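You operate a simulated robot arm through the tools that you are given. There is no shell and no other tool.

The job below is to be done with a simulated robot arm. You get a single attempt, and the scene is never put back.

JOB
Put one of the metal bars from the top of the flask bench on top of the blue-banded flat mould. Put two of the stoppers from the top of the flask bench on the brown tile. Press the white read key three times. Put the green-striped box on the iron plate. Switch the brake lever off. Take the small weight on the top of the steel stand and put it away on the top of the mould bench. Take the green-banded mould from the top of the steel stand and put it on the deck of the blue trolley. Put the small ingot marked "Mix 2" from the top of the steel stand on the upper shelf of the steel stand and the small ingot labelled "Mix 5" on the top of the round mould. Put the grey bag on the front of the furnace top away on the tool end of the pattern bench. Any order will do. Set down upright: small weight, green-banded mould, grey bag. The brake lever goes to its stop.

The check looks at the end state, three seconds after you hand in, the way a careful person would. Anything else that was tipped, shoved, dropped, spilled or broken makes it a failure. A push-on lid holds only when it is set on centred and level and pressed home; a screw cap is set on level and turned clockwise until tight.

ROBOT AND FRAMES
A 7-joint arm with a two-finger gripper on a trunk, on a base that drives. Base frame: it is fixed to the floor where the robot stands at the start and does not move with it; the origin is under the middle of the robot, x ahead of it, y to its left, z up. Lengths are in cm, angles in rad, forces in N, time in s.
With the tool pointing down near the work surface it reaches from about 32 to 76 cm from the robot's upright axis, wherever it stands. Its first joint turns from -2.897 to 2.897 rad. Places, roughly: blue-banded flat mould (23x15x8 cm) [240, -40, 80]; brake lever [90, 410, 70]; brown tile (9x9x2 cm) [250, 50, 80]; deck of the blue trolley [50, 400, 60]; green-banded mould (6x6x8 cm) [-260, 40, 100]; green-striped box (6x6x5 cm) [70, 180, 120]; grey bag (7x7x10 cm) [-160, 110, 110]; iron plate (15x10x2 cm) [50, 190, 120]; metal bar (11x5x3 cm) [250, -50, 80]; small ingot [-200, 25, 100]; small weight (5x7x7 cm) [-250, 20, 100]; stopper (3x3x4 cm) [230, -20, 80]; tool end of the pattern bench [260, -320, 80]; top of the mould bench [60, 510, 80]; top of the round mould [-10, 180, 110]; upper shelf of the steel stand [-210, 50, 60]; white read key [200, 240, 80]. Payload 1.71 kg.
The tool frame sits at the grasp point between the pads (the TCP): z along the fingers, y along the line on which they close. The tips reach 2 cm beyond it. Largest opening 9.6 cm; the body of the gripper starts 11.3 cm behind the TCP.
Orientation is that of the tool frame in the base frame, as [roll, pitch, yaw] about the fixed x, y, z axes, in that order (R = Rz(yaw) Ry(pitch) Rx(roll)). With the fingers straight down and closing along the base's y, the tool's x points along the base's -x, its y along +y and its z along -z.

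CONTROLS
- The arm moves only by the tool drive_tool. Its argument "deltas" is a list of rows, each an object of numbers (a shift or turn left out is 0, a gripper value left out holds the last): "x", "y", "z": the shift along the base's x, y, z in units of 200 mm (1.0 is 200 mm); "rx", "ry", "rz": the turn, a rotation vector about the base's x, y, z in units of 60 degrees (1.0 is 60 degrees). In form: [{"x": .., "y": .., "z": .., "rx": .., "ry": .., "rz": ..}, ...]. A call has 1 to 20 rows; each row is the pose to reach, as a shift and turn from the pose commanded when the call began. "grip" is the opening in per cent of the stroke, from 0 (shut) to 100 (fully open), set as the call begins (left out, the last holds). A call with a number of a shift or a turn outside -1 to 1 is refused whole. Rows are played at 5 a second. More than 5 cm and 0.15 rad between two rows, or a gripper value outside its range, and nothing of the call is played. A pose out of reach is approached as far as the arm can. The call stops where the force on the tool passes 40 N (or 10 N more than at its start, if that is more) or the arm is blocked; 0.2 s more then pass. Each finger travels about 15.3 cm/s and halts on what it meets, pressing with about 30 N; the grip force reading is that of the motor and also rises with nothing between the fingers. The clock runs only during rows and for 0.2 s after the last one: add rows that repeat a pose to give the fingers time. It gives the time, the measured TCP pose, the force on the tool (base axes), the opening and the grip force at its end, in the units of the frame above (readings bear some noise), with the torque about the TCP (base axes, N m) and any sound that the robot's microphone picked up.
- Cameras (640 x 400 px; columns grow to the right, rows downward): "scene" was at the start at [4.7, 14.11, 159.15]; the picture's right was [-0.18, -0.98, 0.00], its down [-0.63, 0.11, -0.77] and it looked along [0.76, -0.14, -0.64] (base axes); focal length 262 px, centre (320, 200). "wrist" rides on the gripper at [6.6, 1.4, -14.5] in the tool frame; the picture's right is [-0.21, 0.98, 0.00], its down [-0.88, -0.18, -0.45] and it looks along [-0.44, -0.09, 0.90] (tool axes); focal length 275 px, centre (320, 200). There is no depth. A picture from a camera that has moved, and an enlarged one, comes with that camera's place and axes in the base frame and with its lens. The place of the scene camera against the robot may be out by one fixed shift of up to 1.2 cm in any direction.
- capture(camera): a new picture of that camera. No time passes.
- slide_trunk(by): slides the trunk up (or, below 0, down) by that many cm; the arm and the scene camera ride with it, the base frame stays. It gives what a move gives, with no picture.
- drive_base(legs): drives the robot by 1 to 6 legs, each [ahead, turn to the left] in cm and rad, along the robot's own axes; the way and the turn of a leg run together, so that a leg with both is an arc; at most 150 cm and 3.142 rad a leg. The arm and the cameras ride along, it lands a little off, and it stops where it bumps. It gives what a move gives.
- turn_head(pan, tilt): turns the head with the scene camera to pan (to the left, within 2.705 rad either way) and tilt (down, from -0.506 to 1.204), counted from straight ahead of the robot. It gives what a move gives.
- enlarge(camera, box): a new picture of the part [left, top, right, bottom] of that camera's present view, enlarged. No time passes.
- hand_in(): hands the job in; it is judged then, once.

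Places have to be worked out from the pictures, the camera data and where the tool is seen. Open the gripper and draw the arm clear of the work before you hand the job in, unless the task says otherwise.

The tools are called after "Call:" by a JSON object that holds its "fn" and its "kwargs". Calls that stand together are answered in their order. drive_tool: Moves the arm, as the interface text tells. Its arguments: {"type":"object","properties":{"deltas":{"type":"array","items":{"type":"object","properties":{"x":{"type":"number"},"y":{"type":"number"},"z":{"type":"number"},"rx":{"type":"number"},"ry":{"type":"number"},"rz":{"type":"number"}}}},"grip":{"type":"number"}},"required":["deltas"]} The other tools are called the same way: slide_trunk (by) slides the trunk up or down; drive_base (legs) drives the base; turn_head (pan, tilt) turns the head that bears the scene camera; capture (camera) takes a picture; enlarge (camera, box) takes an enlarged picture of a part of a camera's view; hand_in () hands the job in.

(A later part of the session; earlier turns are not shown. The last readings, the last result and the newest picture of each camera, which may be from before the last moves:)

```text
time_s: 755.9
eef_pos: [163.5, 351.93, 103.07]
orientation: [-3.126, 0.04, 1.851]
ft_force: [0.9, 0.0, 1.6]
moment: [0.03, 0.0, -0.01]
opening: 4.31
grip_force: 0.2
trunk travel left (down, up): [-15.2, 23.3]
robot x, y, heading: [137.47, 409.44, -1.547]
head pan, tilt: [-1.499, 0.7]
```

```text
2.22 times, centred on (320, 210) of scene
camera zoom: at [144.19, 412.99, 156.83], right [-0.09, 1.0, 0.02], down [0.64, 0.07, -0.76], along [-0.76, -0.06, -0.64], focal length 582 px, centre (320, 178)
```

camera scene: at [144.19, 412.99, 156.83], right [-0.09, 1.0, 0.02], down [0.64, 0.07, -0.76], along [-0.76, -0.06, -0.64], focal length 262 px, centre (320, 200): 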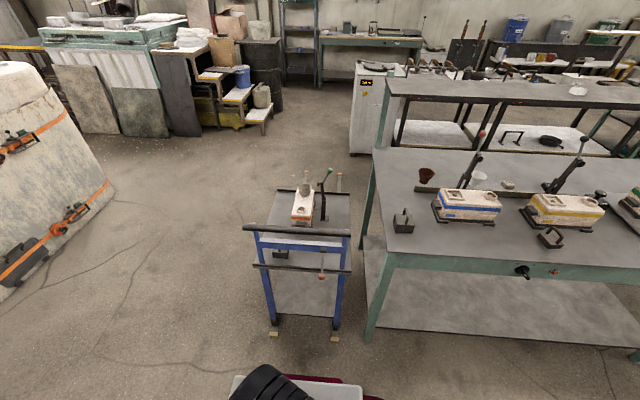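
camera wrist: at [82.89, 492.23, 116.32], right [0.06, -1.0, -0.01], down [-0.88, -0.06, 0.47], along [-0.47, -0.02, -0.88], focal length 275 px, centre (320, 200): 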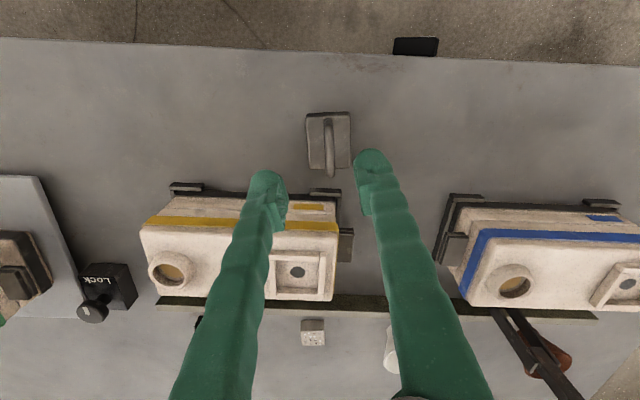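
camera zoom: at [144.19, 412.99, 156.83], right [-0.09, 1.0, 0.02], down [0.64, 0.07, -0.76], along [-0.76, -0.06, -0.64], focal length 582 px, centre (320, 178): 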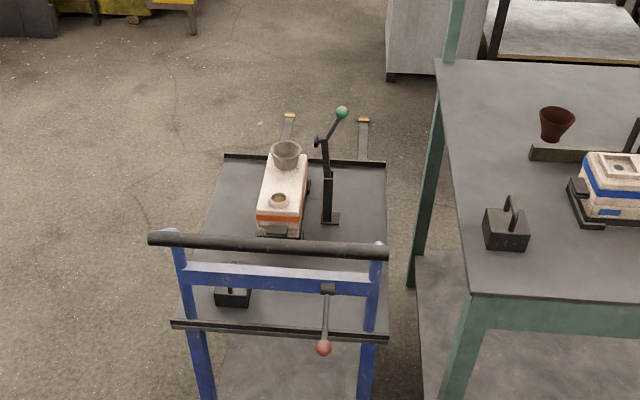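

I zoom closer on the red-knob lever at the trolley's near end.

Call:
{"fn": "enlarge", "kwargs": {"camera": "scene", "box": [270, 215, 370, 290]}}

Call:
{"fn": "enlarge", "kwargs": {"camera": "scene", "box": [240, 150, 380, 250]}}

```text
5.33 times, centred on (320, 252) of scene
camera zoom: at [144.19, 412.99, 156.83], right [-0.09, 1.0, 0.02], down [0.64, 0.07, -0.76], along [-0.76, -0.06, -0.64], focal length 1396 px, centre (320, -80)
```

zoom: 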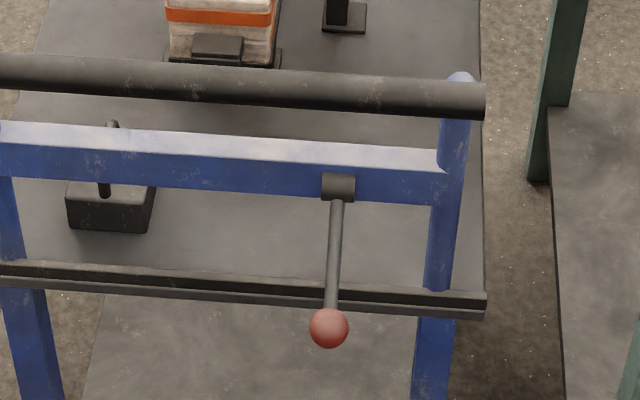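

```text
4.00 times, centred on (310, 200) of scene
camera zoom: at [144.19, 412.99, 156.83], right [-0.09, 1.0, 0.02], down [0.64, 0.07, -0.76], along [-0.76, -0.06, -0.64], focal length 1047 px, centre (360, 200)
```

zoom: 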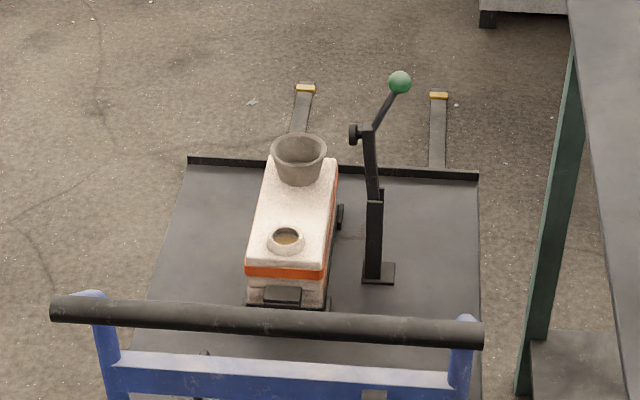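

The brake lever (red knob) sticks out of the cross-bar toward me; I'll do it last. Free deck space is near (60, 412). Now I return to the stand for the green-banded mould.

Call:
{"fn": "drive_base", "kwargs": {"legs": [[127, 0], [0, -1.594], [150, 0], [74, 0], [0, 1.571]]}}

```text
time_s: 783.2
eef_pos: [-58.78, 224.85, 103.07]
orientation: [-3.127, 0.041, 1.808]
ft_force: [0.7, 0.1, 0.4]
moment: [0.01, 0.03, 0.01]
opening: 4.32
grip_force: 0.1
trunk travel left (down, up): [-15.2, 23.3]
robot x, y, heading: [-82.92, 283.97, -1.585]
head pan, tilt: [-1.499, 0.7]
```

Call:
{"fn": "drive_base", "kwargs": {"legs": [[150, 0], [144, 0], [0, -1.345], [148, 0], [0, -1.782]]}}

Call:
{"fn": "capture", "kwargs": {"camera": "wrist"}}

```text
time_s: 814.9
eef_pos: [-256.19, 13.45, 103.9]
orientation: [-3.125, 0.054, -1.318]
ft_force: [0.4, -0.8, 1.1]
moment: [-0.03, 0.0, 0.0]
opening: 4.33
grip_force: 0.0
trunk travel left (down, up): [-15.2, 23.3]
robot x, y, heading: [-231.84, -43.61, 1.566]
head pan, tilt: [-1.499, 0.7]
```

```text
taken
camera wrist: at [-255.9, 5.92, 117.86], right [-1.0, -0.05, -0.01], down [-0.04, 0.87, 0.49], along [-0.02, 0.49, -0.87], focal length 275 px, centre (320, 200)
```

wrist: 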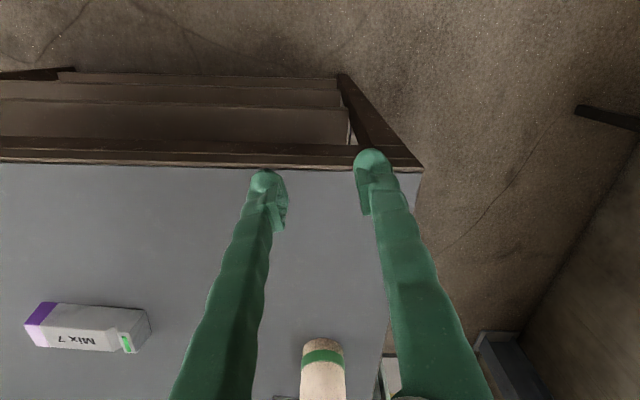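

I raise the tool, open it, and move the base 20 cm closer.

Call:
{"fn": "drive_tool", "kwargs": {"deltas": [{"z": 0.2}, {"z": 0.4}, {"z": 0.55}], "grip": 100}}

Call:
{"fn": "drive_base", "kwargs": {"legs": [[20, 0]]}}

Call:
{"fn": "drive_tool", "kwargs": {"deltas": [{"x": -0.03, "y": 0.12, "rx": -0.045}, {"x": -0.07, "y": 0.26, "rx": -0.045}]}}

Call:
{"fn": "capture", "kwargs": {"camera": "wrist"}}

```text
time_s: 815.7
eef_pos: [-256.23, 12.05, 115.65]
orientation: [-3.122, 0.066, -1.318]
ft_force: [0.2, 0.6, -0.4]
moment: [-0.02, 0.01, 0.02]
opening: 9.58
grip_force: 0.0
trunk travel left (down, up): [-15.2, 23.3]
robot x, y, heading: [-232.08, -43.51, 1.567]
head pan, tilt: [-1.499, 0.7]
```

```text
time_s: 817.4
eef_pos: [-256.29, 32.07, 115.8]
orientation: [-3.123, 0.068, -1.316]
ft_force: [0.4, -0.2, 0.4]
moment: [0.03, -0.01, -0.05]
opening: 9.6
grip_force: 0.1
trunk travel left (down, up): [-15.2, 23.3]
robot x, y, heading: [-232.24, -23.52, 1.567]
head pan, tilt: [-1.499, 0.7]
```

```text
time_s: 818.0
eef_pos: [-257.58, 35.7, 116.69]
orientation: [-3.132, 0.033, -1.316]
ft_force: [0.1, -0.6, -0.6]
moment: [0.08, -0.01, 0.01]
opening: 9.6
grip_force: 0.1
trunk travel left (down, up): [-15.2, 23.3]
robot x, y, heading: [-231.69, -23.6, 1.57]
head pan, tilt: [-1.499, 0.7]
```

```text
taken
camera wrist: at [-257.37, 28.41, 130.79], right [-1.0, -0.05, 0.0], down [-0.04, 0.88, 0.48], along [-0.02, 0.48, -0.88], focal length 275 px, centre (320, 200)
```

wrist: 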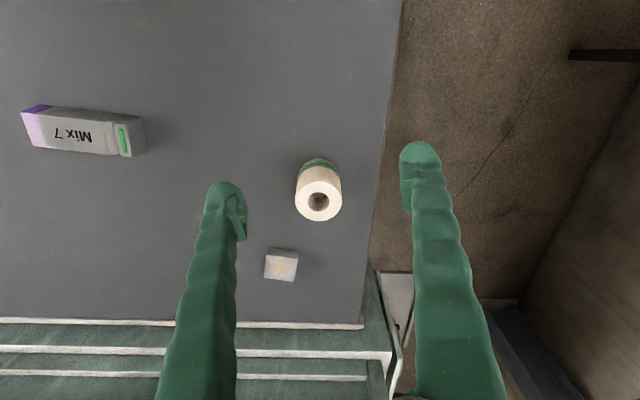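

Mould centre (−257.8, 43.4). I move over it and descend, checking at z≈107.

Call:
{"fn": "drive_tool", "kwargs": {"deltas": [{"x": -0.005, "y": 0.19, "rx": -0.03}, {"x": -0.01, "y": 0.385, "z": -0.1, "rx": -0.03}, {"x": -0.01, "y": 0.385, "z": -0.3, "rx": -0.03}, {"x": -0.01, "y": 0.385, "z": -0.48, "rx": -0.03}]}}

Call:
{"fn": "capture", "kwargs": {"camera": "wrist"}}

```text
time_s: 819.0
eef_pos: [-257.88, 43.85, 107.34]
orientation: [-3.141, 0.006, -1.319]
ft_force: [1.0, -1.6, 1.4]
moment: [0.08, 0.06, 0.0]
opening: 9.61
grip_force: 0.1
out of reach, approached as far as the arm can: row 2, 3
trunk travel left (down, up): [-15.2, 23.3]
robot x, y, heading: [-232.22, -23.21, 1.57]
head pan, tilt: [-1.499, 0.7]
```

```text
taken
camera wrist: at [-257.61, 37.09, 121.74], right [-1.0, -0.05, 0.0], down [-0.04, 0.89, 0.45], along [-0.02, 0.45, -0.89], focal length 275 px, centre (320, 200)
```

wrist: 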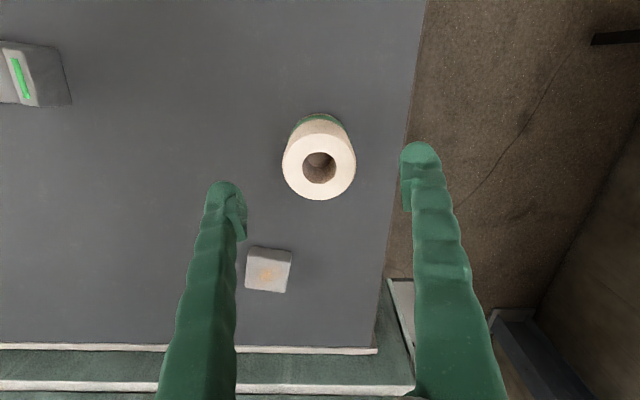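

Perfectly centred. Down to z≈99 and close.

Call:
{"fn": "drive_tool", "kwargs": {"deltas": [{"z": -0.15}, {"z": -0.3}, {"z": -0.42}]}}

Call:
{"fn": "drive_tool", "kwargs": {"deltas": [{"z": 0.0}, {"z": 0.0}, {"z": 0.0}, {"z": 0.0}], "grip": 0}}

Call:
{"fn": "capture", "kwargs": {"camera": "wrist"}}

```text
time_s: 819.5
eef_pos: [-258.22, 41.78, 105.05]
orientation: [-3.137, 0.022, -1.313]
ft_force: [0.0, -1.0, -0.6]
moment: [0.12, -0.01, -0.01]
opening: 9.62
grip_force: 0.1
trunk travel left (down, up): [-15.2, 23.3]
robot x, y, heading: [-231.67, -23.25, 1.571]
head pan, tilt: [-1.499, 0.7]
stopped in row 2: the arm was blocked; the commanded pose is now the measured one
```

```text
time_s: 820.5
eef_pos: [-258.15, 42.31, 104.72]
orientation: [-3.137, 0.015, -1.315]
ft_force: [1.4, -0.2, -0.6]
moment: [0.04, 0.02, 0.02]
opening: 0.0
grip_force: 30.3
trunk travel left (down, up): [-15.2, 23.3]
robot x, y, heading: [-231.87, -23.59, 1.57]
head pan, tilt: [-1.499, 0.7]
```

```text
taken
camera wrist: at [-257.74, 35.28, 118.95], right [-1.0, -0.05, 0.0], down [-0.04, 0.89, 0.46], along [-0.02, 0.46, -0.89], focal length 275 px, centre (320, 200)
```

wrist: 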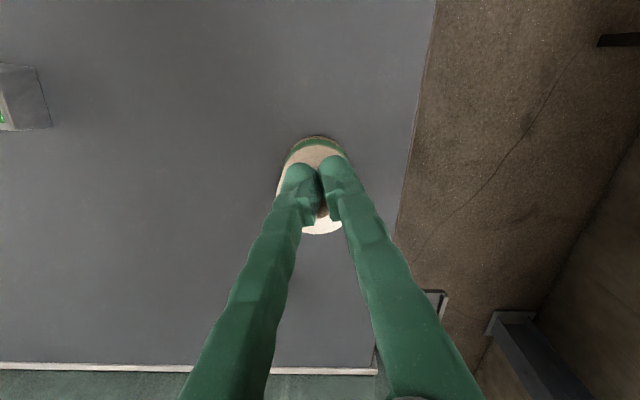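

The arm got blocked higher up and closed above the mould. I rise, reopen, and check the posture from the head camera.

Call:
{"fn": "drive_tool", "kwargs": {"deltas": [{"z": 0.15}, {"z": 0.3}]}}

Call:
{"fn": "turn_head", "kwargs": {"pan": -0.5, "tilt": 1.0}}

Call:
{"fn": "capture", "kwargs": {"camera": "scene"}}

```text
time_s: 821.1
eef_pos: [-258.13, 42.58, 111.0]
orientation: [-3.138, 0.014, -1.316]
ft_force: [0.7, 0.0, -0.5]
moment: [0.02, 0.04, 0.03]
opening: 0.02
grip_force: 29.8
trunk travel left (down, up): [-15.2, 23.3]
robot x, y, heading: [-231.43, -23.81, 1.572]
head pan, tilt: [-1.499, 0.7]
```

```text
time_s: 822.3
eef_pos: [-258.21, 42.67, 110.94]
orientation: [-3.139, 0.017, -1.316]
ft_force: [0.1, 0.0, -0.3]
moment: [-0.05, -0.01, -0.03]
opening: 0.0
grip_force: 29.4
trunk travel left (down, up): [-15.2, 23.3]
robot x, y, heading: [-232.47, -23.28, 1.568]
head pan, tilt: [-0.499, 1.0]
```

```text
taken
camera scene: at [-244.38, -20.54, 154.4], right [0.88, -0.48, 0.01], down [-0.4, -0.75, -0.53], along [0.26, 0.46, -0.85], focal length 262 px, centre (320, 200)
```

scene: 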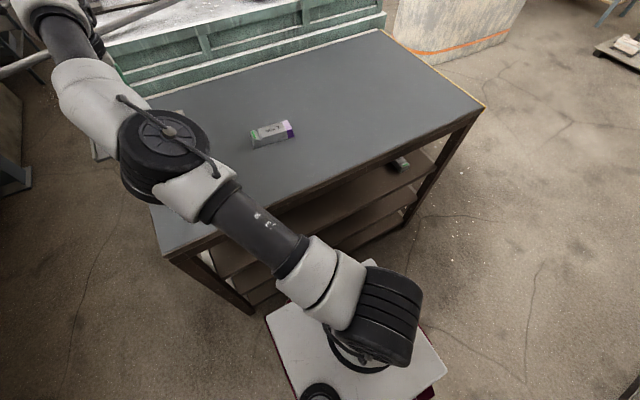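

I zoom on the area near the hand: a rod seems to stick out from the furnace there.

Call:
{"fn": "enlarge", "kwargs": {"camera": "scene", "box": [0, 0, 200, 125]}}

Call:
{"fn": "turn_head", "kwargs": {"pan": 0.2, "tilt": 0.6}}

Call:
{"fn": "capture", "kwargs": {"camera": "scene"}}

```text
3.20 times, centred on (100, 62) of scene
camera zoom: at [-244.38, -20.54, 154.4], right [0.88, -0.48, 0.01], down [-0.4, -0.75, -0.53], along [0.26, 0.46, -0.85], focal length 837 px, centre (1024, 640)
```

zoom: 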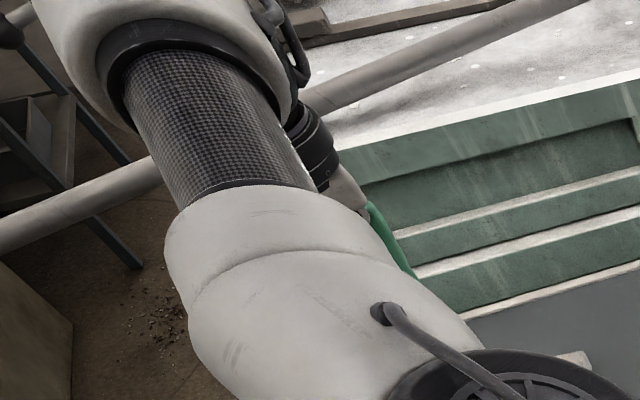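

```text
time_s: 823.4
eef_pos: [-258.13, 42.64, 110.99]
orientation: [-3.139, 0.015, -1.316]
ft_force: [0.6, -0.1, 0.1]
moment: [0.01, 0.06, -0.01]
opening: 0.0
grip_force: 29.5
trunk travel left (down, up): [-15.2, 23.3]
robot x, y, heading: [-231.47, -23.32, 1.568]
head pan, tilt: [0.201, 0.6]
```

```text
taken
camera scene: at [-249.47, -17.93, 157.55], right [0.98, 0.2, 0.0], down [0.11, -0.57, -0.82], along [-0.16, 0.8, -0.58], focal length 262 px, centre (320, 200)
```

scene: 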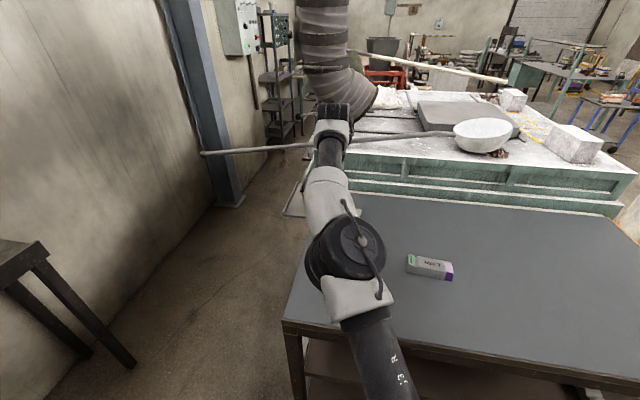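

A ladle handle from the furnace passes near the hand. I zoom to see whether the wrist touches it.

Call:
{"fn": "enlarge", "kwargs": {"camera": "scene", "box": [260, 80, 420, 200]}}

```text
3.33 times, centred on (340, 140) of scene
camera zoom: at [-249.47, -17.93, 157.55], right [0.98, 0.2, 0.0], down [0.11, -0.57, -0.82], along [-0.16, 0.8, -0.58], focal length 872 px, centre (253, 400)
```

zoom: 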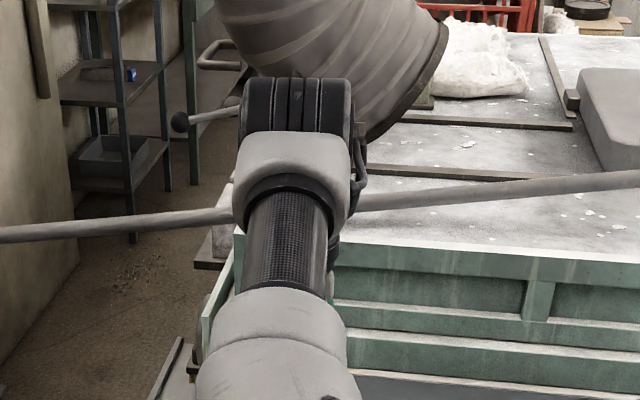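

No contact with the rod; it's a joint limit. I open the gripper, centre, and use the trunk to lower.

Call:
{"fn": "drive_tool", "kwargs": {"deltas": [{"x": 0.01, "y": 0.02}, {"x": 0.015, "y": 0.045}, {"x": 0.015, "y": 0.045}], "grip": 100}}

Call:
{"fn": "slide_trunk", "kwargs": {"by": -6}}

Call:
{"fn": "capture", "kwargs": {"camera": "wrist"}}

```text
time_s: 824.2
eef_pos: [-257.93, 43.71, 111.19]
orientation: [-3.135, 0.016, -1.316]
ft_force: [-0.2, 0.4, -0.1]
moment: [0.02, -0.01, -0.03]
opening: 9.6
grip_force: 0.0
trunk travel left (down, up): [-15.2, 23.3]
robot x, y, heading: [-232.16, -23.7, 1.573]
head pan, tilt: [0.201, 0.6]
```

```text
time_s: 825.2
eef_pos: [-258.05, 43.8, 105.11]
orientation: [-3.136, 0.016, -1.316]
ft_force: [0.0, 0.4, -1.0]
moment: [0.0, 0.01, 0.01]
opening: 9.6
grip_force: 0.1
trunk travel left (down, up): [-9.2, 29.3]
robot x, y, heading: [-231.95, -23.08, 1.568]
head pan, tilt: [0.201, 0.6]
```

```text
taken
camera wrist: at [-257.64, 36.82, 119.33], right [-1.0, -0.05, 0.0], down [-0.04, 0.89, 0.46], along [-0.02, 0.46, -0.89], focal length 275 px, centre (320, 200)
```

wrist: 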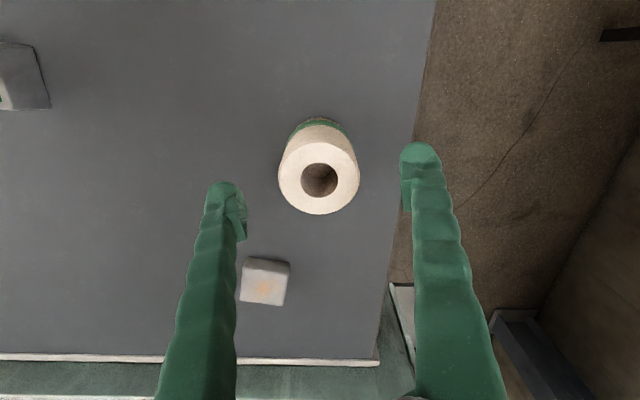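

Centred. Another 6 cm down by trunk.

Call:
{"fn": "slide_trunk", "kwargs": {"by": -6}}

Call:
{"fn": "capture", "kwargs": {"camera": "wrist"}}

```text
time_s: 826.2
eef_pos: [-257.9, 43.71, 99.02]
orientation: [-3.136, 0.016, -1.314]
ft_force: [0.6, 0.2, 0.2]
moment: [0.01, -0.01, 0.03]
opening: 9.6
grip_force: 0.1
trunk travel left (down, up): [-3.2, 35.3]
robot x, y, heading: [-231.85, -23.43, 1.572]
head pan, tilt: [0.201, 0.6]
```

```text
taken
camera wrist: at [-257.62, 36.75, 113.25], right [-1.0, -0.05, 0.0], down [-0.04, 0.89, 0.46], along [-0.02, 0.46, -0.89], focal length 275 px, centre (320, 200)
```

wrist: 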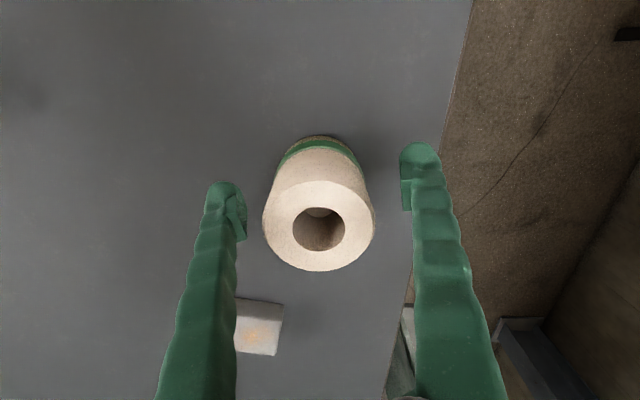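

Now I close on the mould.

Call:
{"fn": "drive_tool", "kwargs": {"deltas": [{"z": 0.0}, {"z": 0.0}, {"z": 0.0}, {"z": 0.0}], "grip": 0}}

Call:
{"fn": "capture", "kwargs": {"camera": "wrist"}}

```text
time_s: 827.2
eef_pos: [-257.99, 43.64, 99.03]
orientation: [-3.137, 0.016, -1.315]
ft_force: [0.4, 2.3, 3.3]
moment: [0.07, -0.05, -0.02]
opening: 5.9
grip_force: 30.0
trunk travel left (down, up): [-3.2, 35.3]
robot x, y, heading: [-231.59, -23.66, 1.569]
head pan, tilt: [0.201, 0.6]
```

```text
taken
camera wrist: at [-257.62, 36.76, 113.26], right [-1.0, -0.05, 0.0], down [-0.04, 0.89, 0.46], along [-0.02, 0.46, -0.89], focal length 275 px, centre (320, 200)
```

wrist: 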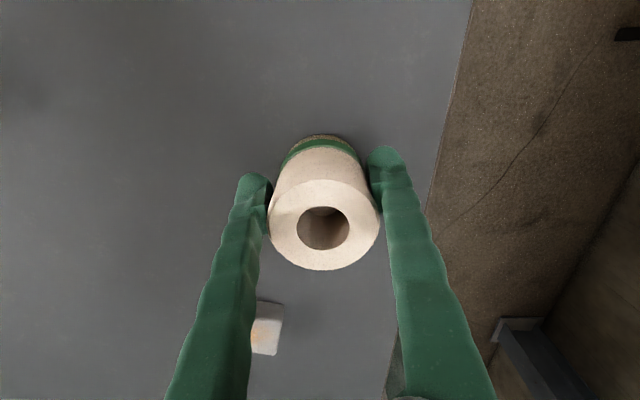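

Gripped at 5.9. I raise the trunk 25 cm, then drive back out toward the north passage.

Call:
{"fn": "slide_trunk", "kwargs": {"by": 25}}

Call:
{"fn": "drive_base", "kwargs": {"legs": [[-20, 0], [0, -1.45], [146, 0], [0, 1.45]]}}

```text
time_s: 829.8
eef_pos: [-258.03, 44.18, 124.09]
orientation: [-3.137, 0.015, -1.317]
ft_force: [0.1, 0.3, -2.1]
moment: [-0.02, 0.03, 0.07]
opening: 5.89
grip_force: 29.9
trunk travel left (down, up): [-28.2, 10.3]
robot x, y, heading: [-231.8, -23.28, 1.567]
head pan, tilt: [0.201, 0.6]
```

```text
time_s: 833.9
eef_pos: [-204.86, 20.95, 127.18]
orientation: [-3.131, 0.041, -2.109]
ft_force: [-2.1, -0.8, -1.9]
moment: [0.07, -0.14, -0.01]
opening: 5.91
grip_force: 30.5
trunk travel left (down, up): [-28.2, 10.3]
robot x, y, heading: [-231.89, -42.88, 0.776]
head pan, tilt: [0.201, 0.6]
stopped in leg 2: the robot was blocked; the commanded pose is now the measured one
```

Blocked part-way again (seems related to right turns with the arm out). I continue the turn in smaller pieces.

Call:
{"fn": "drive_base", "kwargs": {"legs": [[0, -0.33], [0, -0.33]]}}

```text
time_s: 835.4
eef_pos: [-190.98, 9.09, 129.28]
orientation: [-3.129, 0.066, -2.395]
ft_force: [-1.8, 0.1, -2.3]
moment: [-0.02, -0.14, -0.02]
opening: 5.87
grip_force: 29.9
trunk travel left (down, up): [-28.2, 10.3]
robot x, y, heading: [-231.87, -42.87, 0.488]
head pan, tilt: [0.201, 0.6]
stopped in leg 1: the robot was blocked; the commanded pose is now the measured one
```

The elbow is pressing the head; I turn the head to the right out of its way and finish the turn.

Call:
{"fn": "turn_head", "kwargs": {"pan": -1.5, "tilt": 0.7}}

Call:
{"fn": "drive_base", "kwargs": {"legs": [[0, -0.37]]}}

```text
time_s: 837.1
eef_pos: [-190.41, 9.28, 128.94]
orientation: [-3.13, 0.063, -2.395]
ft_force: [0.4, 0.7, -2.7]
moment: [-0.02, 0.0, -0.02]
opening: 5.88
grip_force: 29.9
trunk travel left (down, up): [-28.2, 10.3]
robot x, y, heading: [-232.13, -42.79, 0.489]
head pan, tilt: [-1.499, 0.7]
```

```text
time_s: 838.9
eef_pos: [-174.29, -9.64, 128.93]
orientation: [-3.13, 0.06, -2.77]
ft_force: [0.9, 0.4, -1.5]
moment: [0.01, 0.02, -0.02]
opening: 5.88
grip_force: 29.6
trunk travel left (down, up): [-28.2, 10.3]
robot x, y, heading: [-232.33, -42.92, 0.117]
head pan, tilt: [-1.499, 0.7]
```

Now ahead, north through the passage, and east.

Call:
{"fn": "drive_base", "kwargs": {"legs": [[146, 0], [0, 1.45], [150, 0], [150, 0], [12, 0]]}}

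Call:
{"fn": "drive_base", "kwargs": {"legs": [[0, -1.57], [150, 0], [72, 0], [0, 1.571], [143, 0]]}}

```text
time_s: 866.8
eef_pos: [-109.35, 342.83, 131.6]
orientation: [-3.121, 0.102, -1.328]
ft_force: [-1.1, -3.0, -0.2]
moment: [0.27, -0.12, 0.0]
opening: 5.87
grip_force: 29.6
trunk travel left (down, up): [-28.2, 10.3]
robot x, y, heading: [-83.63, 286.55, 1.558]
head pan, tilt: [-1.499, 0.7]
```

```text
time_s: 894.8
eef_pos: [114.03, 488.19, 130.08]
orientation: [-3.129, 0.075, -1.338]
ft_force: [-0.6, 0.0, -2.2]
moment: [-0.02, 0.0, 0.02]
opening: 5.87
grip_force: 30.2
trunk travel left (down, up): [-28.2, 10.3]
robot x, y, heading: [139.25, 428.28, 1.55]
head pan, tilt: [-1.499, 0.7]
```

I turn left to face the trolley and look.

Call:
{"fn": "drive_base", "kwargs": {"legs": [[0, 1.592]]}}

Call:
{"fn": "capture", "kwargs": {"camera": "wrist"}}

Call:
{"fn": "turn_head", "kwargs": {"pan": -0.3, "tilt": 0.9}}

Call:
{"fn": "capture", "kwargs": {"camera": "scene"}}

```text
time_s: 899.8
eef_pos: [81.64, 401.56, 131.01]
orientation: [-3.128, 0.086, 0.262]
ft_force: [-0.3, 0.7, -1.8]
moment: [0.01, -0.03, 0.01]
opening: 5.88
grip_force: 30.0
trunk travel left (down, up): [-28.2, 10.3]
robot x, y, heading: [138.82, 428.29, -3.136]
head pan, tilt: [-1.499, 0.7]
```

```text
taken
camera wrist: at [89.6, 402.1, 144.75], right [0.05, -1.0, 0.0], down [-0.85, -0.04, 0.52], along [-0.52, -0.03, -0.85], focal length 275 px, centre (320, 200)
```

wrist: 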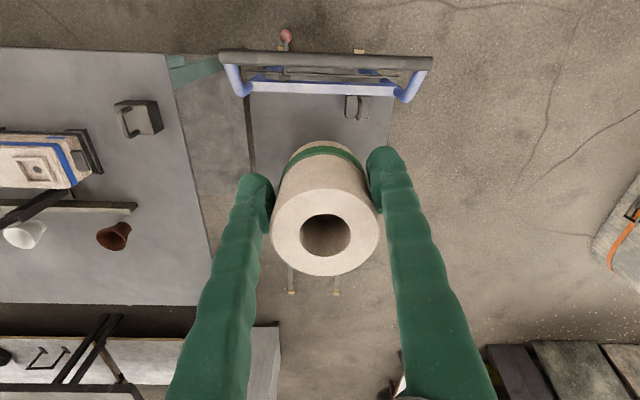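

```text
time_s: 901.2
eef_pos: [83.57, 401.6, 131.97]
orientation: [-3.126, 0.101, 0.262]
ft_force: [0.5, 0.7, -2.9]
moment: [0.02, -0.02, 0.02]
opening: 5.89
grip_force: 30.1
trunk travel left (down, up): [-28.2, 10.3]
robot x, y, heading: [138.88, 428.75, -3.136]
head pan, tilt: [-0.3, 0.901]
```

```text
taken
camera scene: at [134.71, 415.64, 168.0], right [0.29, 0.96, 0.01], down [0.76, -0.23, -0.61], along [-0.58, 0.18, -0.79], focal length 262 px, centre (320, 200)
```

scene: 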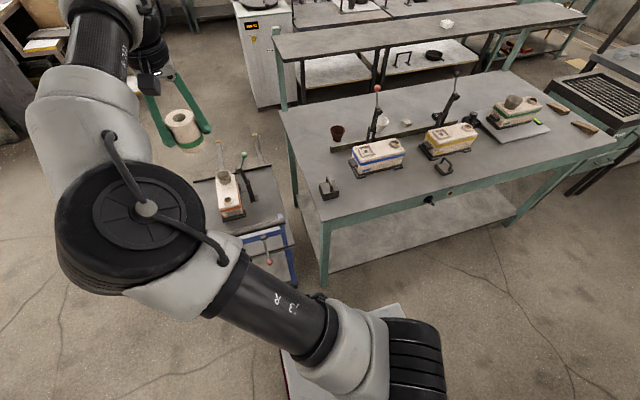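

I zoom on the trolley deck to choose the free spot.

Call:
{"fn": "enlarge", "kwargs": {"camera": "scene", "box": [170, 130, 310, 290]}}

```text
2.50 times, centred on (240, 210) of scene
camera zoom: at [134.71, 415.64, 168.0], right [0.29, 0.96, 0.01], down [0.76, -0.23, -0.61], along [-0.58, 0.18, -0.79], focal length 654 px, centre (520, 175)
```

zoom: 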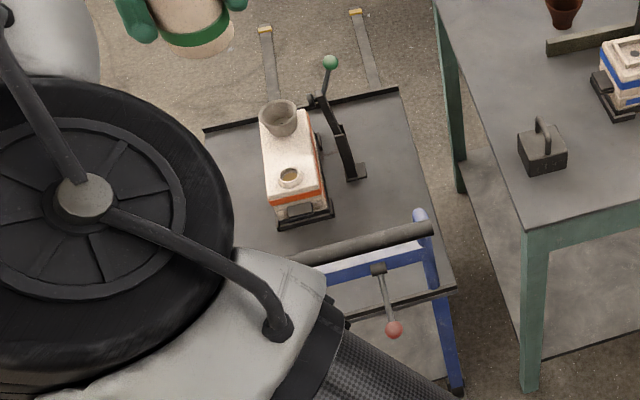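

I pick the deck spot (60, 412). I turn the head aside, drive ahead 14 cm, and re-level the tool.

Call:
{"fn": "turn_head", "kwargs": {"pan": -1.5, "tilt": 0.7}}

Call:
{"fn": "drive_base", "kwargs": {"legs": [[14, 0]]}}

Call:
{"fn": "drive_tool", "kwargs": {"deltas": [{"x": -0.05, "y": 0.1, "rx": 0.01, "ry": -0.04}, {"x": -0.1, "y": 0.2, "rx": 0.021, "ry": -0.078}, {"x": -0.2, "y": 0.35, "rx": 0.021, "ry": -0.078}]}}

Call:
{"fn": "capture", "kwargs": {"camera": "wrist"}}

```text
time_s: 902.6
eef_pos: [83.57, 401.6, 131.94]
orientation: [-3.126, 0.102, 0.262]
ft_force: [0.2, 0.2, -2.2]
moment: [0.03, -0.05, -0.01]
opening: 5.88
grip_force: 29.7
trunk travel left (down, up): [-28.2, 10.3]
robot x, y, heading: [139.31, 428.91, -3.136]
head pan, tilt: [-1.499, 0.7]
```

```text
time_s: 904.0
eef_pos: [72.34, 401.34, 132.84]
orientation: [-3.12, 0.121, 0.264]
ft_force: [1.9, -2.0, 0.4]
moment: [0.18, 0.05, -0.01]
opening: 5.85
grip_force: 29.9
trunk travel left (down, up): [-28.2, 10.3]
robot x, y, heading: [124.92, 428.66, -3.134]
head pan, tilt: [-1.499, 0.7]
```

```text
time_s: 904.8
eef_pos: [66.24, 408.42, 132.26]
orientation: [-3.128, 0.022, 0.266]
ft_force: [-0.9, -1.1, -0.9]
moment: [0.11, -0.04, -0.01]
opening: 5.86
grip_force: 30.1
trunk travel left (down, up): [-28.2, 10.3]
robot x, y, heading: [124.89, 428.56, -3.135]
head pan, tilt: [-1.499, 0.7]
```

```text
taken
camera wrist: at [73.34, 408.68, 146.44], right [0.06, -1.0, -0.01], down [-0.88, -0.05, 0.47], along [-0.47, -0.02, -0.88], focal length 275 px, centre (320, 200)
```

wrist: 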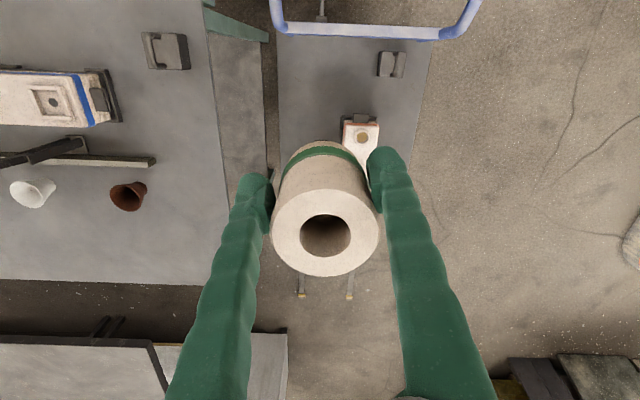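

Landing spot (63, 411) is free deck. I lower the trunk fully.

Call:
{"fn": "slide_trunk", "kwargs": {"by": -27}}

Call:
{"fn": "drive_tool", "kwargs": {"deltas": [{"x": -0.08, "y": 0.06, "z": -0.2}, {"x": -0.16, "y": 0.13, "z": -0.4}, {"x": -0.16, "y": 0.13, "z": -0.6}]}}

Call:
{"fn": "capture", "kwargs": {"camera": "wrist"}}

```text
time_s: 907.5
eef_pos: [64.85, 408.37, 104.79]
orientation: [-3.129, 0.009, 0.265]
ft_force: [-0.3, -0.5, -2.2]
moment: [0.02, -0.01, 0.03]
opening: 5.89
grip_force: 30.0
trunk travel left (down, up): [-1.2, 37.3]
robot x, y, heading: [125.02, 428.39, -3.137]
head pan, tilt: [-1.499, 0.7]
```

```text
time_s: 908.3
eef_pos: [61.72, 410.99, 92.68]
orientation: [-3.128, 0.014, 0.266]
ft_force: [-1.0, 0.5, -3.1]
moment: [-0.06, -0.04, 0.0]
opening: 5.84
grip_force: 29.6
trunk travel left (down, up): [-1.2, 37.3]
robot x, y, heading: [125.09, 428.39, -3.131]
head pan, tilt: [-1.499, 0.7]
```

```text
taken
camera wrist: at [68.67, 411.27, 106.93], right [0.06, -1.0, -0.01], down [-0.89, -0.05, 0.46], along [-0.46, -0.02, -0.89], focal length 275 px, centre (320, 200)
```

wrist: 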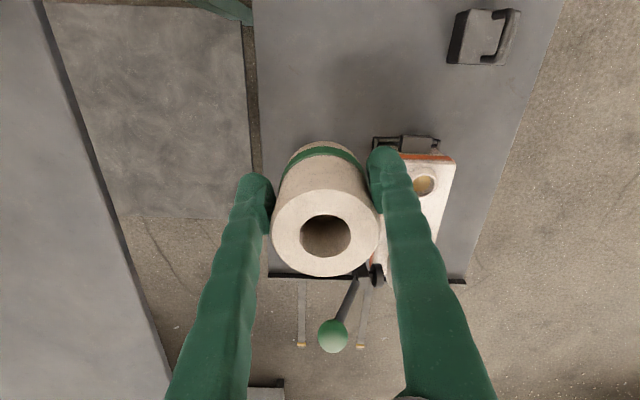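

Clear below. I lower to z≈76 and look from the head for clearance to the handle.

Call:
{"fn": "drive_tool", "kwargs": {"deltas": [{"z": -0.2}, {"z": -0.4}, {"z": -0.6}, {"z": -0.8}]}}

Call:
{"fn": "turn_head", "kwargs": {"pan": -0.9, "tilt": 0.8}}

Call:
{"fn": "capture", "kwargs": {"camera": "scene"}}

Call:
{"fn": "capture", "kwargs": {"camera": "wrist"}}

```text
time_s: 909.3
eef_pos: [62.03, 411.01, 76.49]
orientation: [-3.129, 0.011, 0.262]
ft_force: [0.6, 0.8, -2.4]
moment: [0.0, -0.03, 0.0]
opening: 5.88
grip_force: 30.1
trunk travel left (down, up): [-1.2, 37.3]
robot x, y, heading: [125.22, 428.59, -3.135]
head pan, tilt: [-1.499, 0.7]
```

```text
time_s: 910.3
eef_pos: [61.81, 410.96, 76.6]
orientation: [-3.128, 0.012, 0.264]
ft_force: [-0.2, -0.1, -2.1]
moment: [0.01, -0.01, -0.04]
opening: 5.87
grip_force: 29.6
trunk travel left (down, up): [-1.2, 37.3]
robot x, y, heading: [124.64, 428.25, -3.133]
head pan, tilt: [-0.901, 0.799]
```

```text
taken
camera scene: at [123.36, 419.67, 141.88], right [0.78, 0.63, 0.01], down [0.46, -0.56, -0.69], along [-0.42, 0.54, -0.72], focal length 262 px, centre (320, 200)
```

scene: 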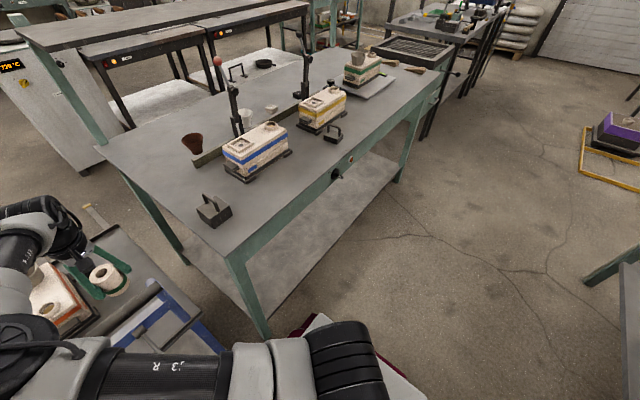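

```text
taken
camera wrist: at [68.82, 411.12, 90.9], right [0.06, -1.0, -0.01], down [-0.89, -0.05, 0.46], along [-0.46, -0.02, -0.89], focal length 275 px, centre (320, 200)
```

wrist: 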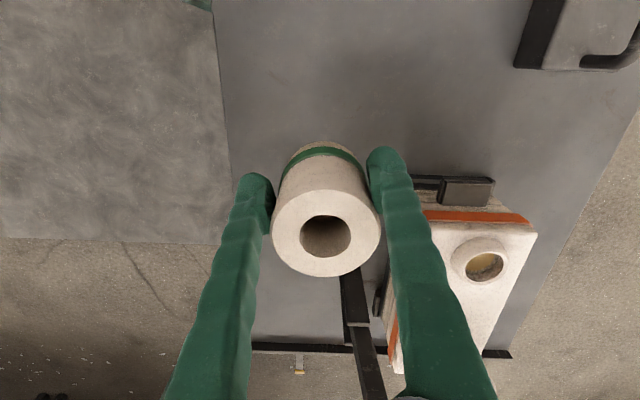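

Clear. I lower to contact with the deck.

Call:
{"fn": "drive_tool", "kwargs": {"deltas": [{"z": -0.2}, {"z": -0.4}, {"z": -0.5}]}}

Call:
{"fn": "drive_tool", "kwargs": {"deltas": [{"z": -0.03}, {"z": -0.06}]}}

Call:
{"fn": "drive_tool", "kwargs": {"deltas": [{"z": -0.02}, {"z": -0.04}]}}

```text
time_s: 911.1
eef_pos: [61.93, 411.12, 67.07]
orientation: [-3.127, 0.016, 0.264]
ft_force: [5.0, 3.7, 22.1]
moment: [-0.38, 0.24, 0.04]
opening: 5.88
grip_force: 29.7
trunk travel left (down, up): [-1.2, 37.3]
robot x, y, heading: [125.09, 428.51, -3.138]
head pan, tilt: [-0.901, 0.799]
```

```text
time_s: 911.7
eef_pos: [61.78, 410.92, 65.56]
orientation: [-3.126, 0.02, 0.263]
ft_force: [-0.4, 1.8, 35.6]
moment: [-0.15, 0.24, -0.05]
opening: 5.91
grip_force: 29.3
trunk travel left (down, up): [-1.2, 37.3]
robot x, y, heading: [124.64, 428.49, -3.131]
head pan, tilt: [-0.901, 0.799]
```

```text
time_s: 912.3
eef_pos: [62.03, 410.98, 64.99]
orientation: [-3.129, 0.019, 0.263]
ft_force: [4.3, 3.1, 41.0]
moment: [-0.16, 0.31, 0.04]
opening: 6.0
grip_force: 29.7
trunk travel left (down, up): [-1.2, 37.3]
robot x, y, heading: [125.2, 428.77, -3.133]
head pan, tilt: [-0.901, 0.799]
```

The mould is standing on the deck (fingers slid down a bit). I open and rise.

Call:
{"fn": "drive_tool", "kwargs": {"deltas": [{"z": 0.0}, {"z": 0.0}, {"z": 0.0}, {"z": 0.0}], "grip": 90}}

Call:
{"fn": "capture", "kwargs": {"camera": "wrist"}}

```text
time_s: 913.3
eef_pos: [61.9, 410.93, 64.55]
orientation: [-3.128, 0.013, 0.262]
ft_force: [-0.2, -0.2, -0.5]
moment: [-0.01, 0.01, 0.02]
opening: 8.62
grip_force: 0.1
trunk travel left (down, up): [-1.2, 37.3]
robot x, y, heading: [125.15, 428.79, -3.133]
head pan, tilt: [-0.901, 0.799]
```

```text
taken
camera wrist: at [68.8, 411.16, 78.89], right [0.06, -1.0, -0.01], down [-0.89, -0.06, 0.46], along [-0.46, -0.02, -0.89], focal length 275 px, centre (320, 200)
```

wrist: 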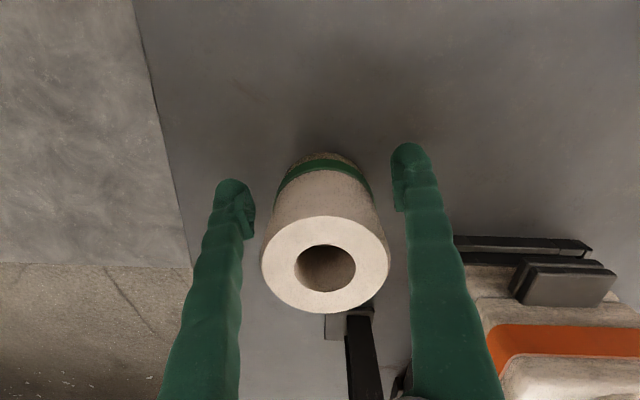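

Standing upright and free. I rise straight up.

Call:
{"fn": "drive_tool", "kwargs": {"deltas": [{"z": 0.2}, {"z": 0.4}, {"z": 0.6}, {"z": 0.8}, {"z": 1.0}]}}

Call:
{"fn": "drive_tool", "kwargs": {"deltas": [{"z": 0.2}, {"z": 0.4}, {"z": 0.6}, {"z": 0.8}]}}

Call:
{"fn": "capture", "kwargs": {"camera": "wrist"}}

```text
time_s: 914.5
eef_pos: [61.83, 410.93, 84.65]
orientation: [-3.127, 0.012, 0.266]
ft_force: [-0.7, 0.1, -0.2]
moment: [0.02, 0.0, 0.01]
opening: 8.62
grip_force: 0.1
trunk travel left (down, up): [-1.2, 37.3]
robot x, y, heading: [124.67, 428.72, -3.137]
head pan, tilt: [-0.901, 0.799]
```

```text
time_s: 915.5
eef_pos: [61.63, 411.01, 100.84]
orientation: [-3.13, 0.011, 0.265]
ft_force: [-0.9, 0.3, 0.3]
moment: [-0.03, 0.03, 0.02]
opening: 8.66
grip_force: 0.1
trunk travel left (down, up): [-1.2, 37.3]
robot x, y, heading: [124.86, 428.92, -3.135]
head pan, tilt: [-0.901, 0.799]
```

```text
taken
camera wrist: at [68.54, 411.25, 115.08], right [0.06, -1.0, -0.01], down [-0.89, -0.05, 0.46], along [-0.46, -0.02, -0.89], focal length 275 px, centre (320, 200)
```

wrist: 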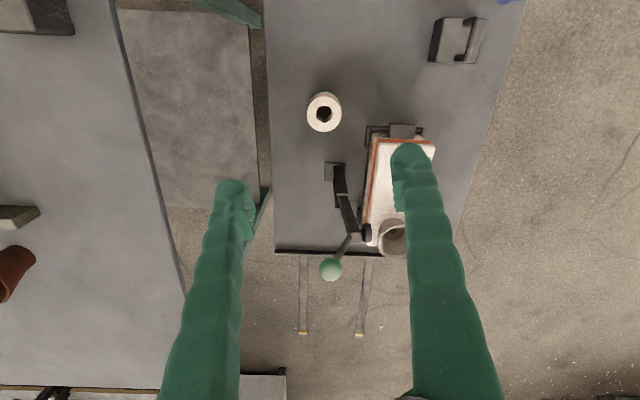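

The mould stands on the trolley deck. Now the brake lever: I back the base 27 cm to bring the tool above the red knob and look.

Call:
{"fn": "drive_base", "kwargs": {"legs": [[-30, 0]]}}

Call:
{"fn": "capture", "kwargs": {"camera": "wrist"}}

Call:
{"fn": "enlarge", "kwargs": {"camera": "wrist", "box": [200, 60, 440, 240]}}

```text
time_s: 917.7
eef_pos: [91.62, 411.37, 100.73]
orientation: [-3.127, 0.011, 0.264]
ft_force: [-0.3, 0.0, 0.1]
moment: [-0.02, 0.0, -0.03]
opening: 8.66
grip_force: 0.0
trunk travel left (down, up): [-1.2, 37.3]
robot x, y, heading: [155.19, 428.99, -3.139]
head pan, tilt: [-0.901, 0.799]
```

```text
taken
camera wrist: at [98.51, 411.54, 115.05], right [0.06, -1.0, -0.01], down [-0.89, -0.05, 0.46], along [-0.46, -0.02, -0.89], focal length 275 px, centre (320, 200)
```

wrist: 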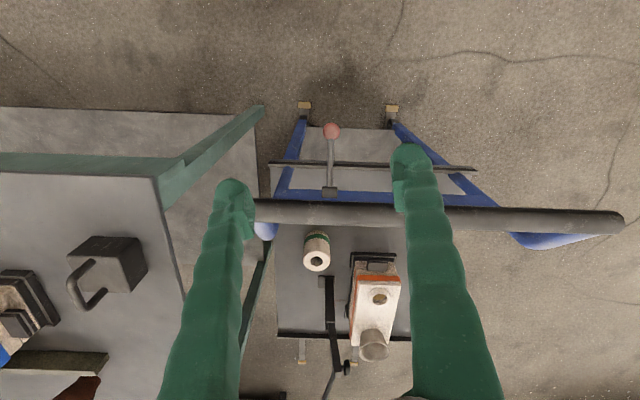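

```text
2.22 times, centred on (320, 150) of wrist
camera zoom: at [98.51, 411.54, 115.05], right [0.06, -1.0, -0.01], down [-0.89, -0.05, 0.46], along [-0.46, -0.02, -0.89], focal length 612 px, centre (320, 311)
```

zoom: 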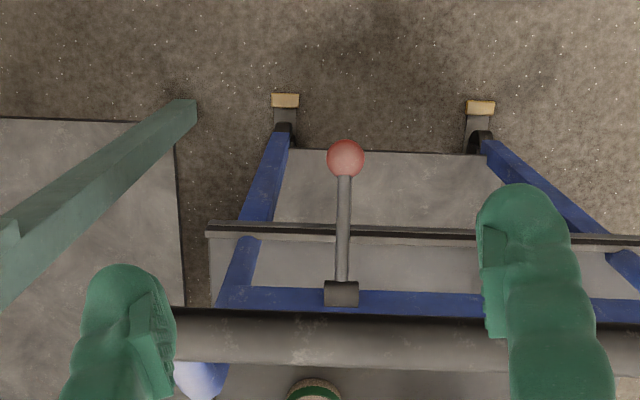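

The lever is horizontal at z≈73, its ball at (88.5, 409.5), pivot at x≈78 on the cross-bar. I tilt the tool 0.6 rad toward −x to grasp the ball clear of the handle.

Call:
{"fn": "drive_tool", "kwargs": {"deltas": [{"x": 0.06, "rx": -0.036, "ry": 0.13}, {"x": 0.12, "rx": -0.072, "ry": 0.26}, {"x": 0.18, "rx": -0.108, "ry": 0.4}, {"x": 0.25, "rx": -0.148, "ry": 0.53}, {"x": 0.25, "z": -0.2, "rx": -0.148, "ry": 0.544}, {"x": 0.22, "z": -0.4, "rx": -0.148, "ry": 0.544}, {"x": 0.2, "z": -0.6, "rx": -0.148, "ry": 0.544}], "grip": 80}}

Call:
{"fn": "capture", "kwargs": {"camera": "wrist"}}

```text
refused: row 3 steps farther than a row can; nothing moved
```

```text
taken
camera wrist: at [98.51, 411.54, 115.05], right [0.06, -1.0, -0.01], down [-0.89, -0.05, 0.46], along [-0.46, -0.02, -0.89], focal length 275 px, centre (320, 200)
```

wrist: 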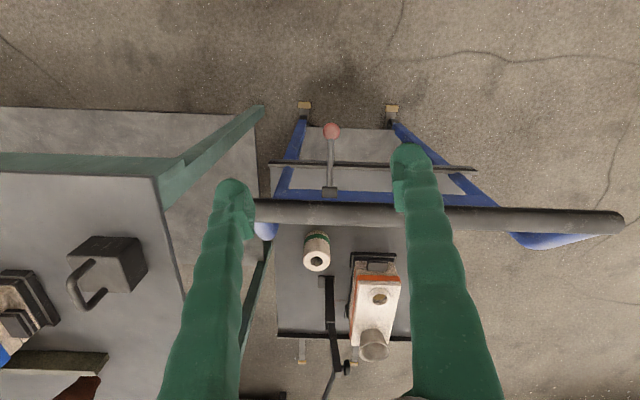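

Call:
{"fn": "drive_tool", "kwargs": {"deltas": [{"x": 0.05, "rx": -0.03, "ry": 0.11}, {"x": 0.1, "rx": -0.06, "ry": 0.22}, {"x": 0.15, "rx": -0.09, "ry": 0.33}, {"x": 0.2, "rx": -0.12, "ry": 0.44}, {"x": 0.25, "rx": -0.148, "ry": 0.544}, {"x": 0.25, "z": -0.2, "rx": -0.148, "ry": 0.544}, {"x": 0.22, "z": -0.4, "rx": -0.148, "ry": 0.544}, {"x": 0.2, "z": -0.6, "rx": -0.148, "ry": 0.544}], "grip": 80}}

Call:
{"fn": "capture", "kwargs": {"camera": "wrist"}}

```text
time_s: 919.5
eef_pos: [97.13, 411.3, 89.55]
orientation: [-3.128, 0.617, 0.262]
ft_force: [-0.4, 0.2, -0.6]
moment: [-0.01, 0.01, 0.01]
opening: 7.69
grip_force: 0.0
trunk travel left (down, up): [-1.2, 37.3]
robot x, y, heading: [155.29, 428.93, -3.138]
head pan, tilt: [-0.901, 0.799]
```

```text
taken
camera wrist: at [110.8, 413.44, 97.46], right [0.08, -0.99, 0.11], down [-0.49, 0.05, 0.87], along [-0.87, -0.13, -0.48], focal length 275 px, centre (320, 200)
```

wrist: 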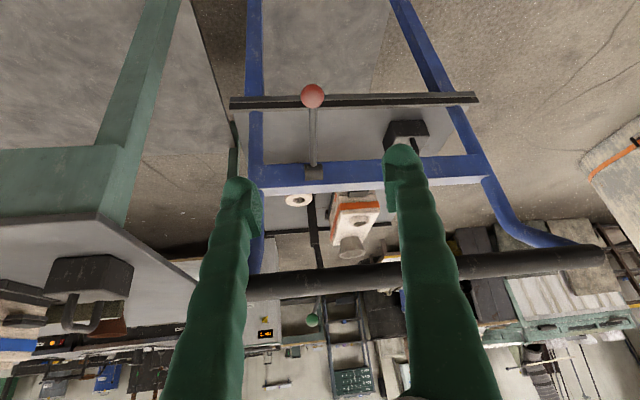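

Triangulating gives ball (88.1, 409.6, 70.6) and pivot (79.8, 409, 76): the lever slopes down about 33°. I move in to grasp the ball.

Call:
{"fn": "drive_tool", "kwargs": {"deltas": [{"x": -0.08, "y": -0.015, "z": -0.17}, {"x": -0.16, "y": -0.03, "z": -0.34}, {"x": -0.24, "y": -0.045, "z": -0.5}, {"x": -0.31, "y": -0.06, "z": -0.65}]}}

Call:
{"fn": "capture", "kwargs": {"camera": "wrist"}}

```text
time_s: 920.5
eef_pos: [90.92, 410.13, 76.82]
orientation: [-3.128, 0.615, 0.262]
ft_force: [0.2, 0.1, 0.6]
moment: [-0.01, -0.01, -0.02]
opening: 7.66
grip_force: 0.0
trunk travel left (down, up): [-1.2, 37.3]
robot x, y, heading: [154.85, 428.53, -3.134]
head pan, tilt: [-0.901, 0.799]
```

```text
taken
camera wrist: at [104.61, 412.15, 84.65], right [0.08, -0.99, 0.11], down [-0.49, 0.05, 0.87], along [-0.87, -0.13, -0.48], focal length 275 px, centre (320, 200)
```

wrist: 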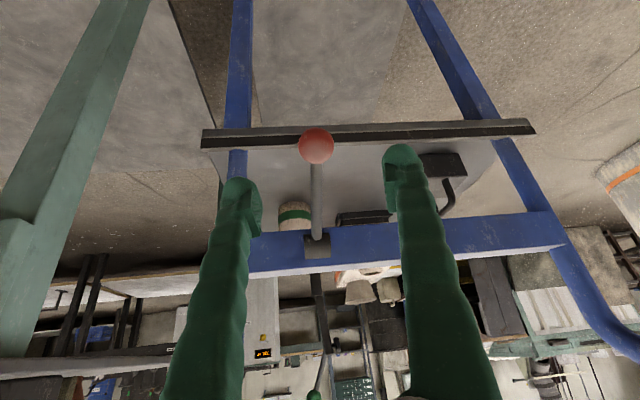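

Ball confirmed. I finish the approach and close on it.

Call:
{"fn": "drive_tool", "kwargs": {"deltas": [{"x": -0.05, "y": -0.01, "z": -0.1}, {"x": -0.1, "y": -0.02, "z": -0.2}, {"x": -0.145, "y": -0.035, "z": -0.3}]}}

Call:
{"fn": "drive_tool", "kwargs": {"deltas": [{"z": 0.0}, {"z": 0.0}, {"z": 0.0}, {"z": 0.0}], "grip": 10}}

Call:
{"fn": "capture", "kwargs": {"camera": "wrist"}}

```text
time_s: 921.3
eef_pos: [87.89, 409.41, 70.84]
orientation: [-3.128, 0.616, 0.261]
ft_force: [-0.4, -0.2, 0.1]
moment: [0.0, -0.02, -0.01]
opening: 7.69
grip_force: 0.1
trunk travel left (down, up): [-1.2, 37.3]
robot x, y, heading: [155.02, 428.73, -3.135]
head pan, tilt: [-0.901, 0.799]
```

```text
time_s: 922.3
eef_pos: [87.98, 409.36, 70.79]
orientation: [-3.127, 0.616, 0.263]
ft_force: [-3.7, 7.2, -1.4]
moment: [0.05, -0.23, -0.02]
opening: 2.38
grip_force: 34.8
trunk travel left (down, up): [-1.2, 37.3]
robot x, y, heading: [155.17, 428.92, -3.136]
head pan, tilt: [-0.901, 0.799]
```

```text
taken
camera wrist: at [101.65, 411.49, 78.65], right [0.08, -0.99, 0.11], down [-0.49, 0.05, 0.87], along [-0.87, -0.12, -0.48], focal length 275 px, centre (320, 200)
```

wrist: 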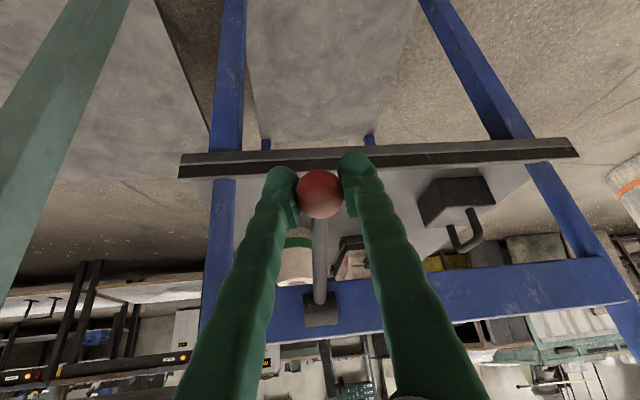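

Ball held. I test upward along the arc by about 0.8 cm and read the force.

Call:
{"fn": "drive_tool", "kwargs": {"deltas": [{"x": 0.01, "z": 0.017}, {"x": 0.021, "z": 0.034}]}}

```text
time_s: 922.9
eef_pos: [88.22, 409.58, 71.38]
orientation: [-3.127, 0.615, 0.26]
ft_force: [-13.0, 8.5, -8.0]
moment: [0.19, -1.03, 0.02]
opening: 2.43
grip_force: 35.2
trunk travel left (down, up): [-1.2, 37.3]
robot x, y, heading: [154.91, 428.74, -3.136]
head pan, tilt: [-0.901, 0.799]
```

It moved with some 14 N of resistance. I continue another centimetre upward.

Call:
{"fn": "drive_tool", "kwargs": {"deltas": [{"x": 0.01, "z": 0.02}, {"x": 0.02, "z": 0.045}]}}

Call:
{"fn": "capture", "kwargs": {"camera": "wrist"}}

```text
time_s: 923.5
eef_pos: [88.78, 409.52, 72.3]
orientation: [-3.125, 0.616, 0.262]
ft_force: [-11.6, 11.8, -7.7]
moment: [0.23, -0.94, 0.02]
opening: 2.38
grip_force: 34.9
trunk travel left (down, up): [-1.2, 37.3]
robot x, y, heading: [154.98, 428.86, -3.141]
head pan, tilt: [-0.901, 0.799]
```

```text
taken
camera wrist: at [102.45, 411.55, 80.17], right [0.08, -0.99, 0.11], down [-0.49, 0.05, 0.87], along [-0.87, -0.12, -0.48], focal length 275 px, centre (320, 200)
```

wrist: 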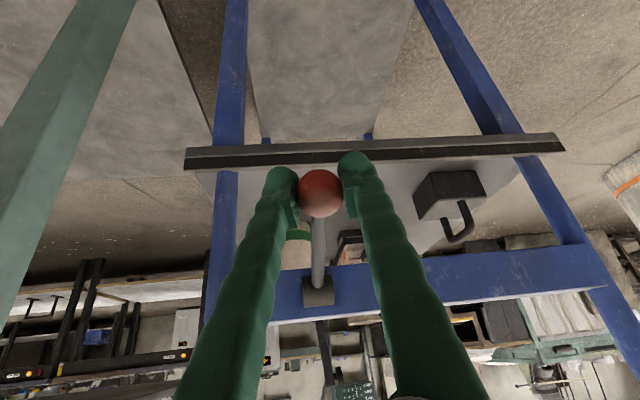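

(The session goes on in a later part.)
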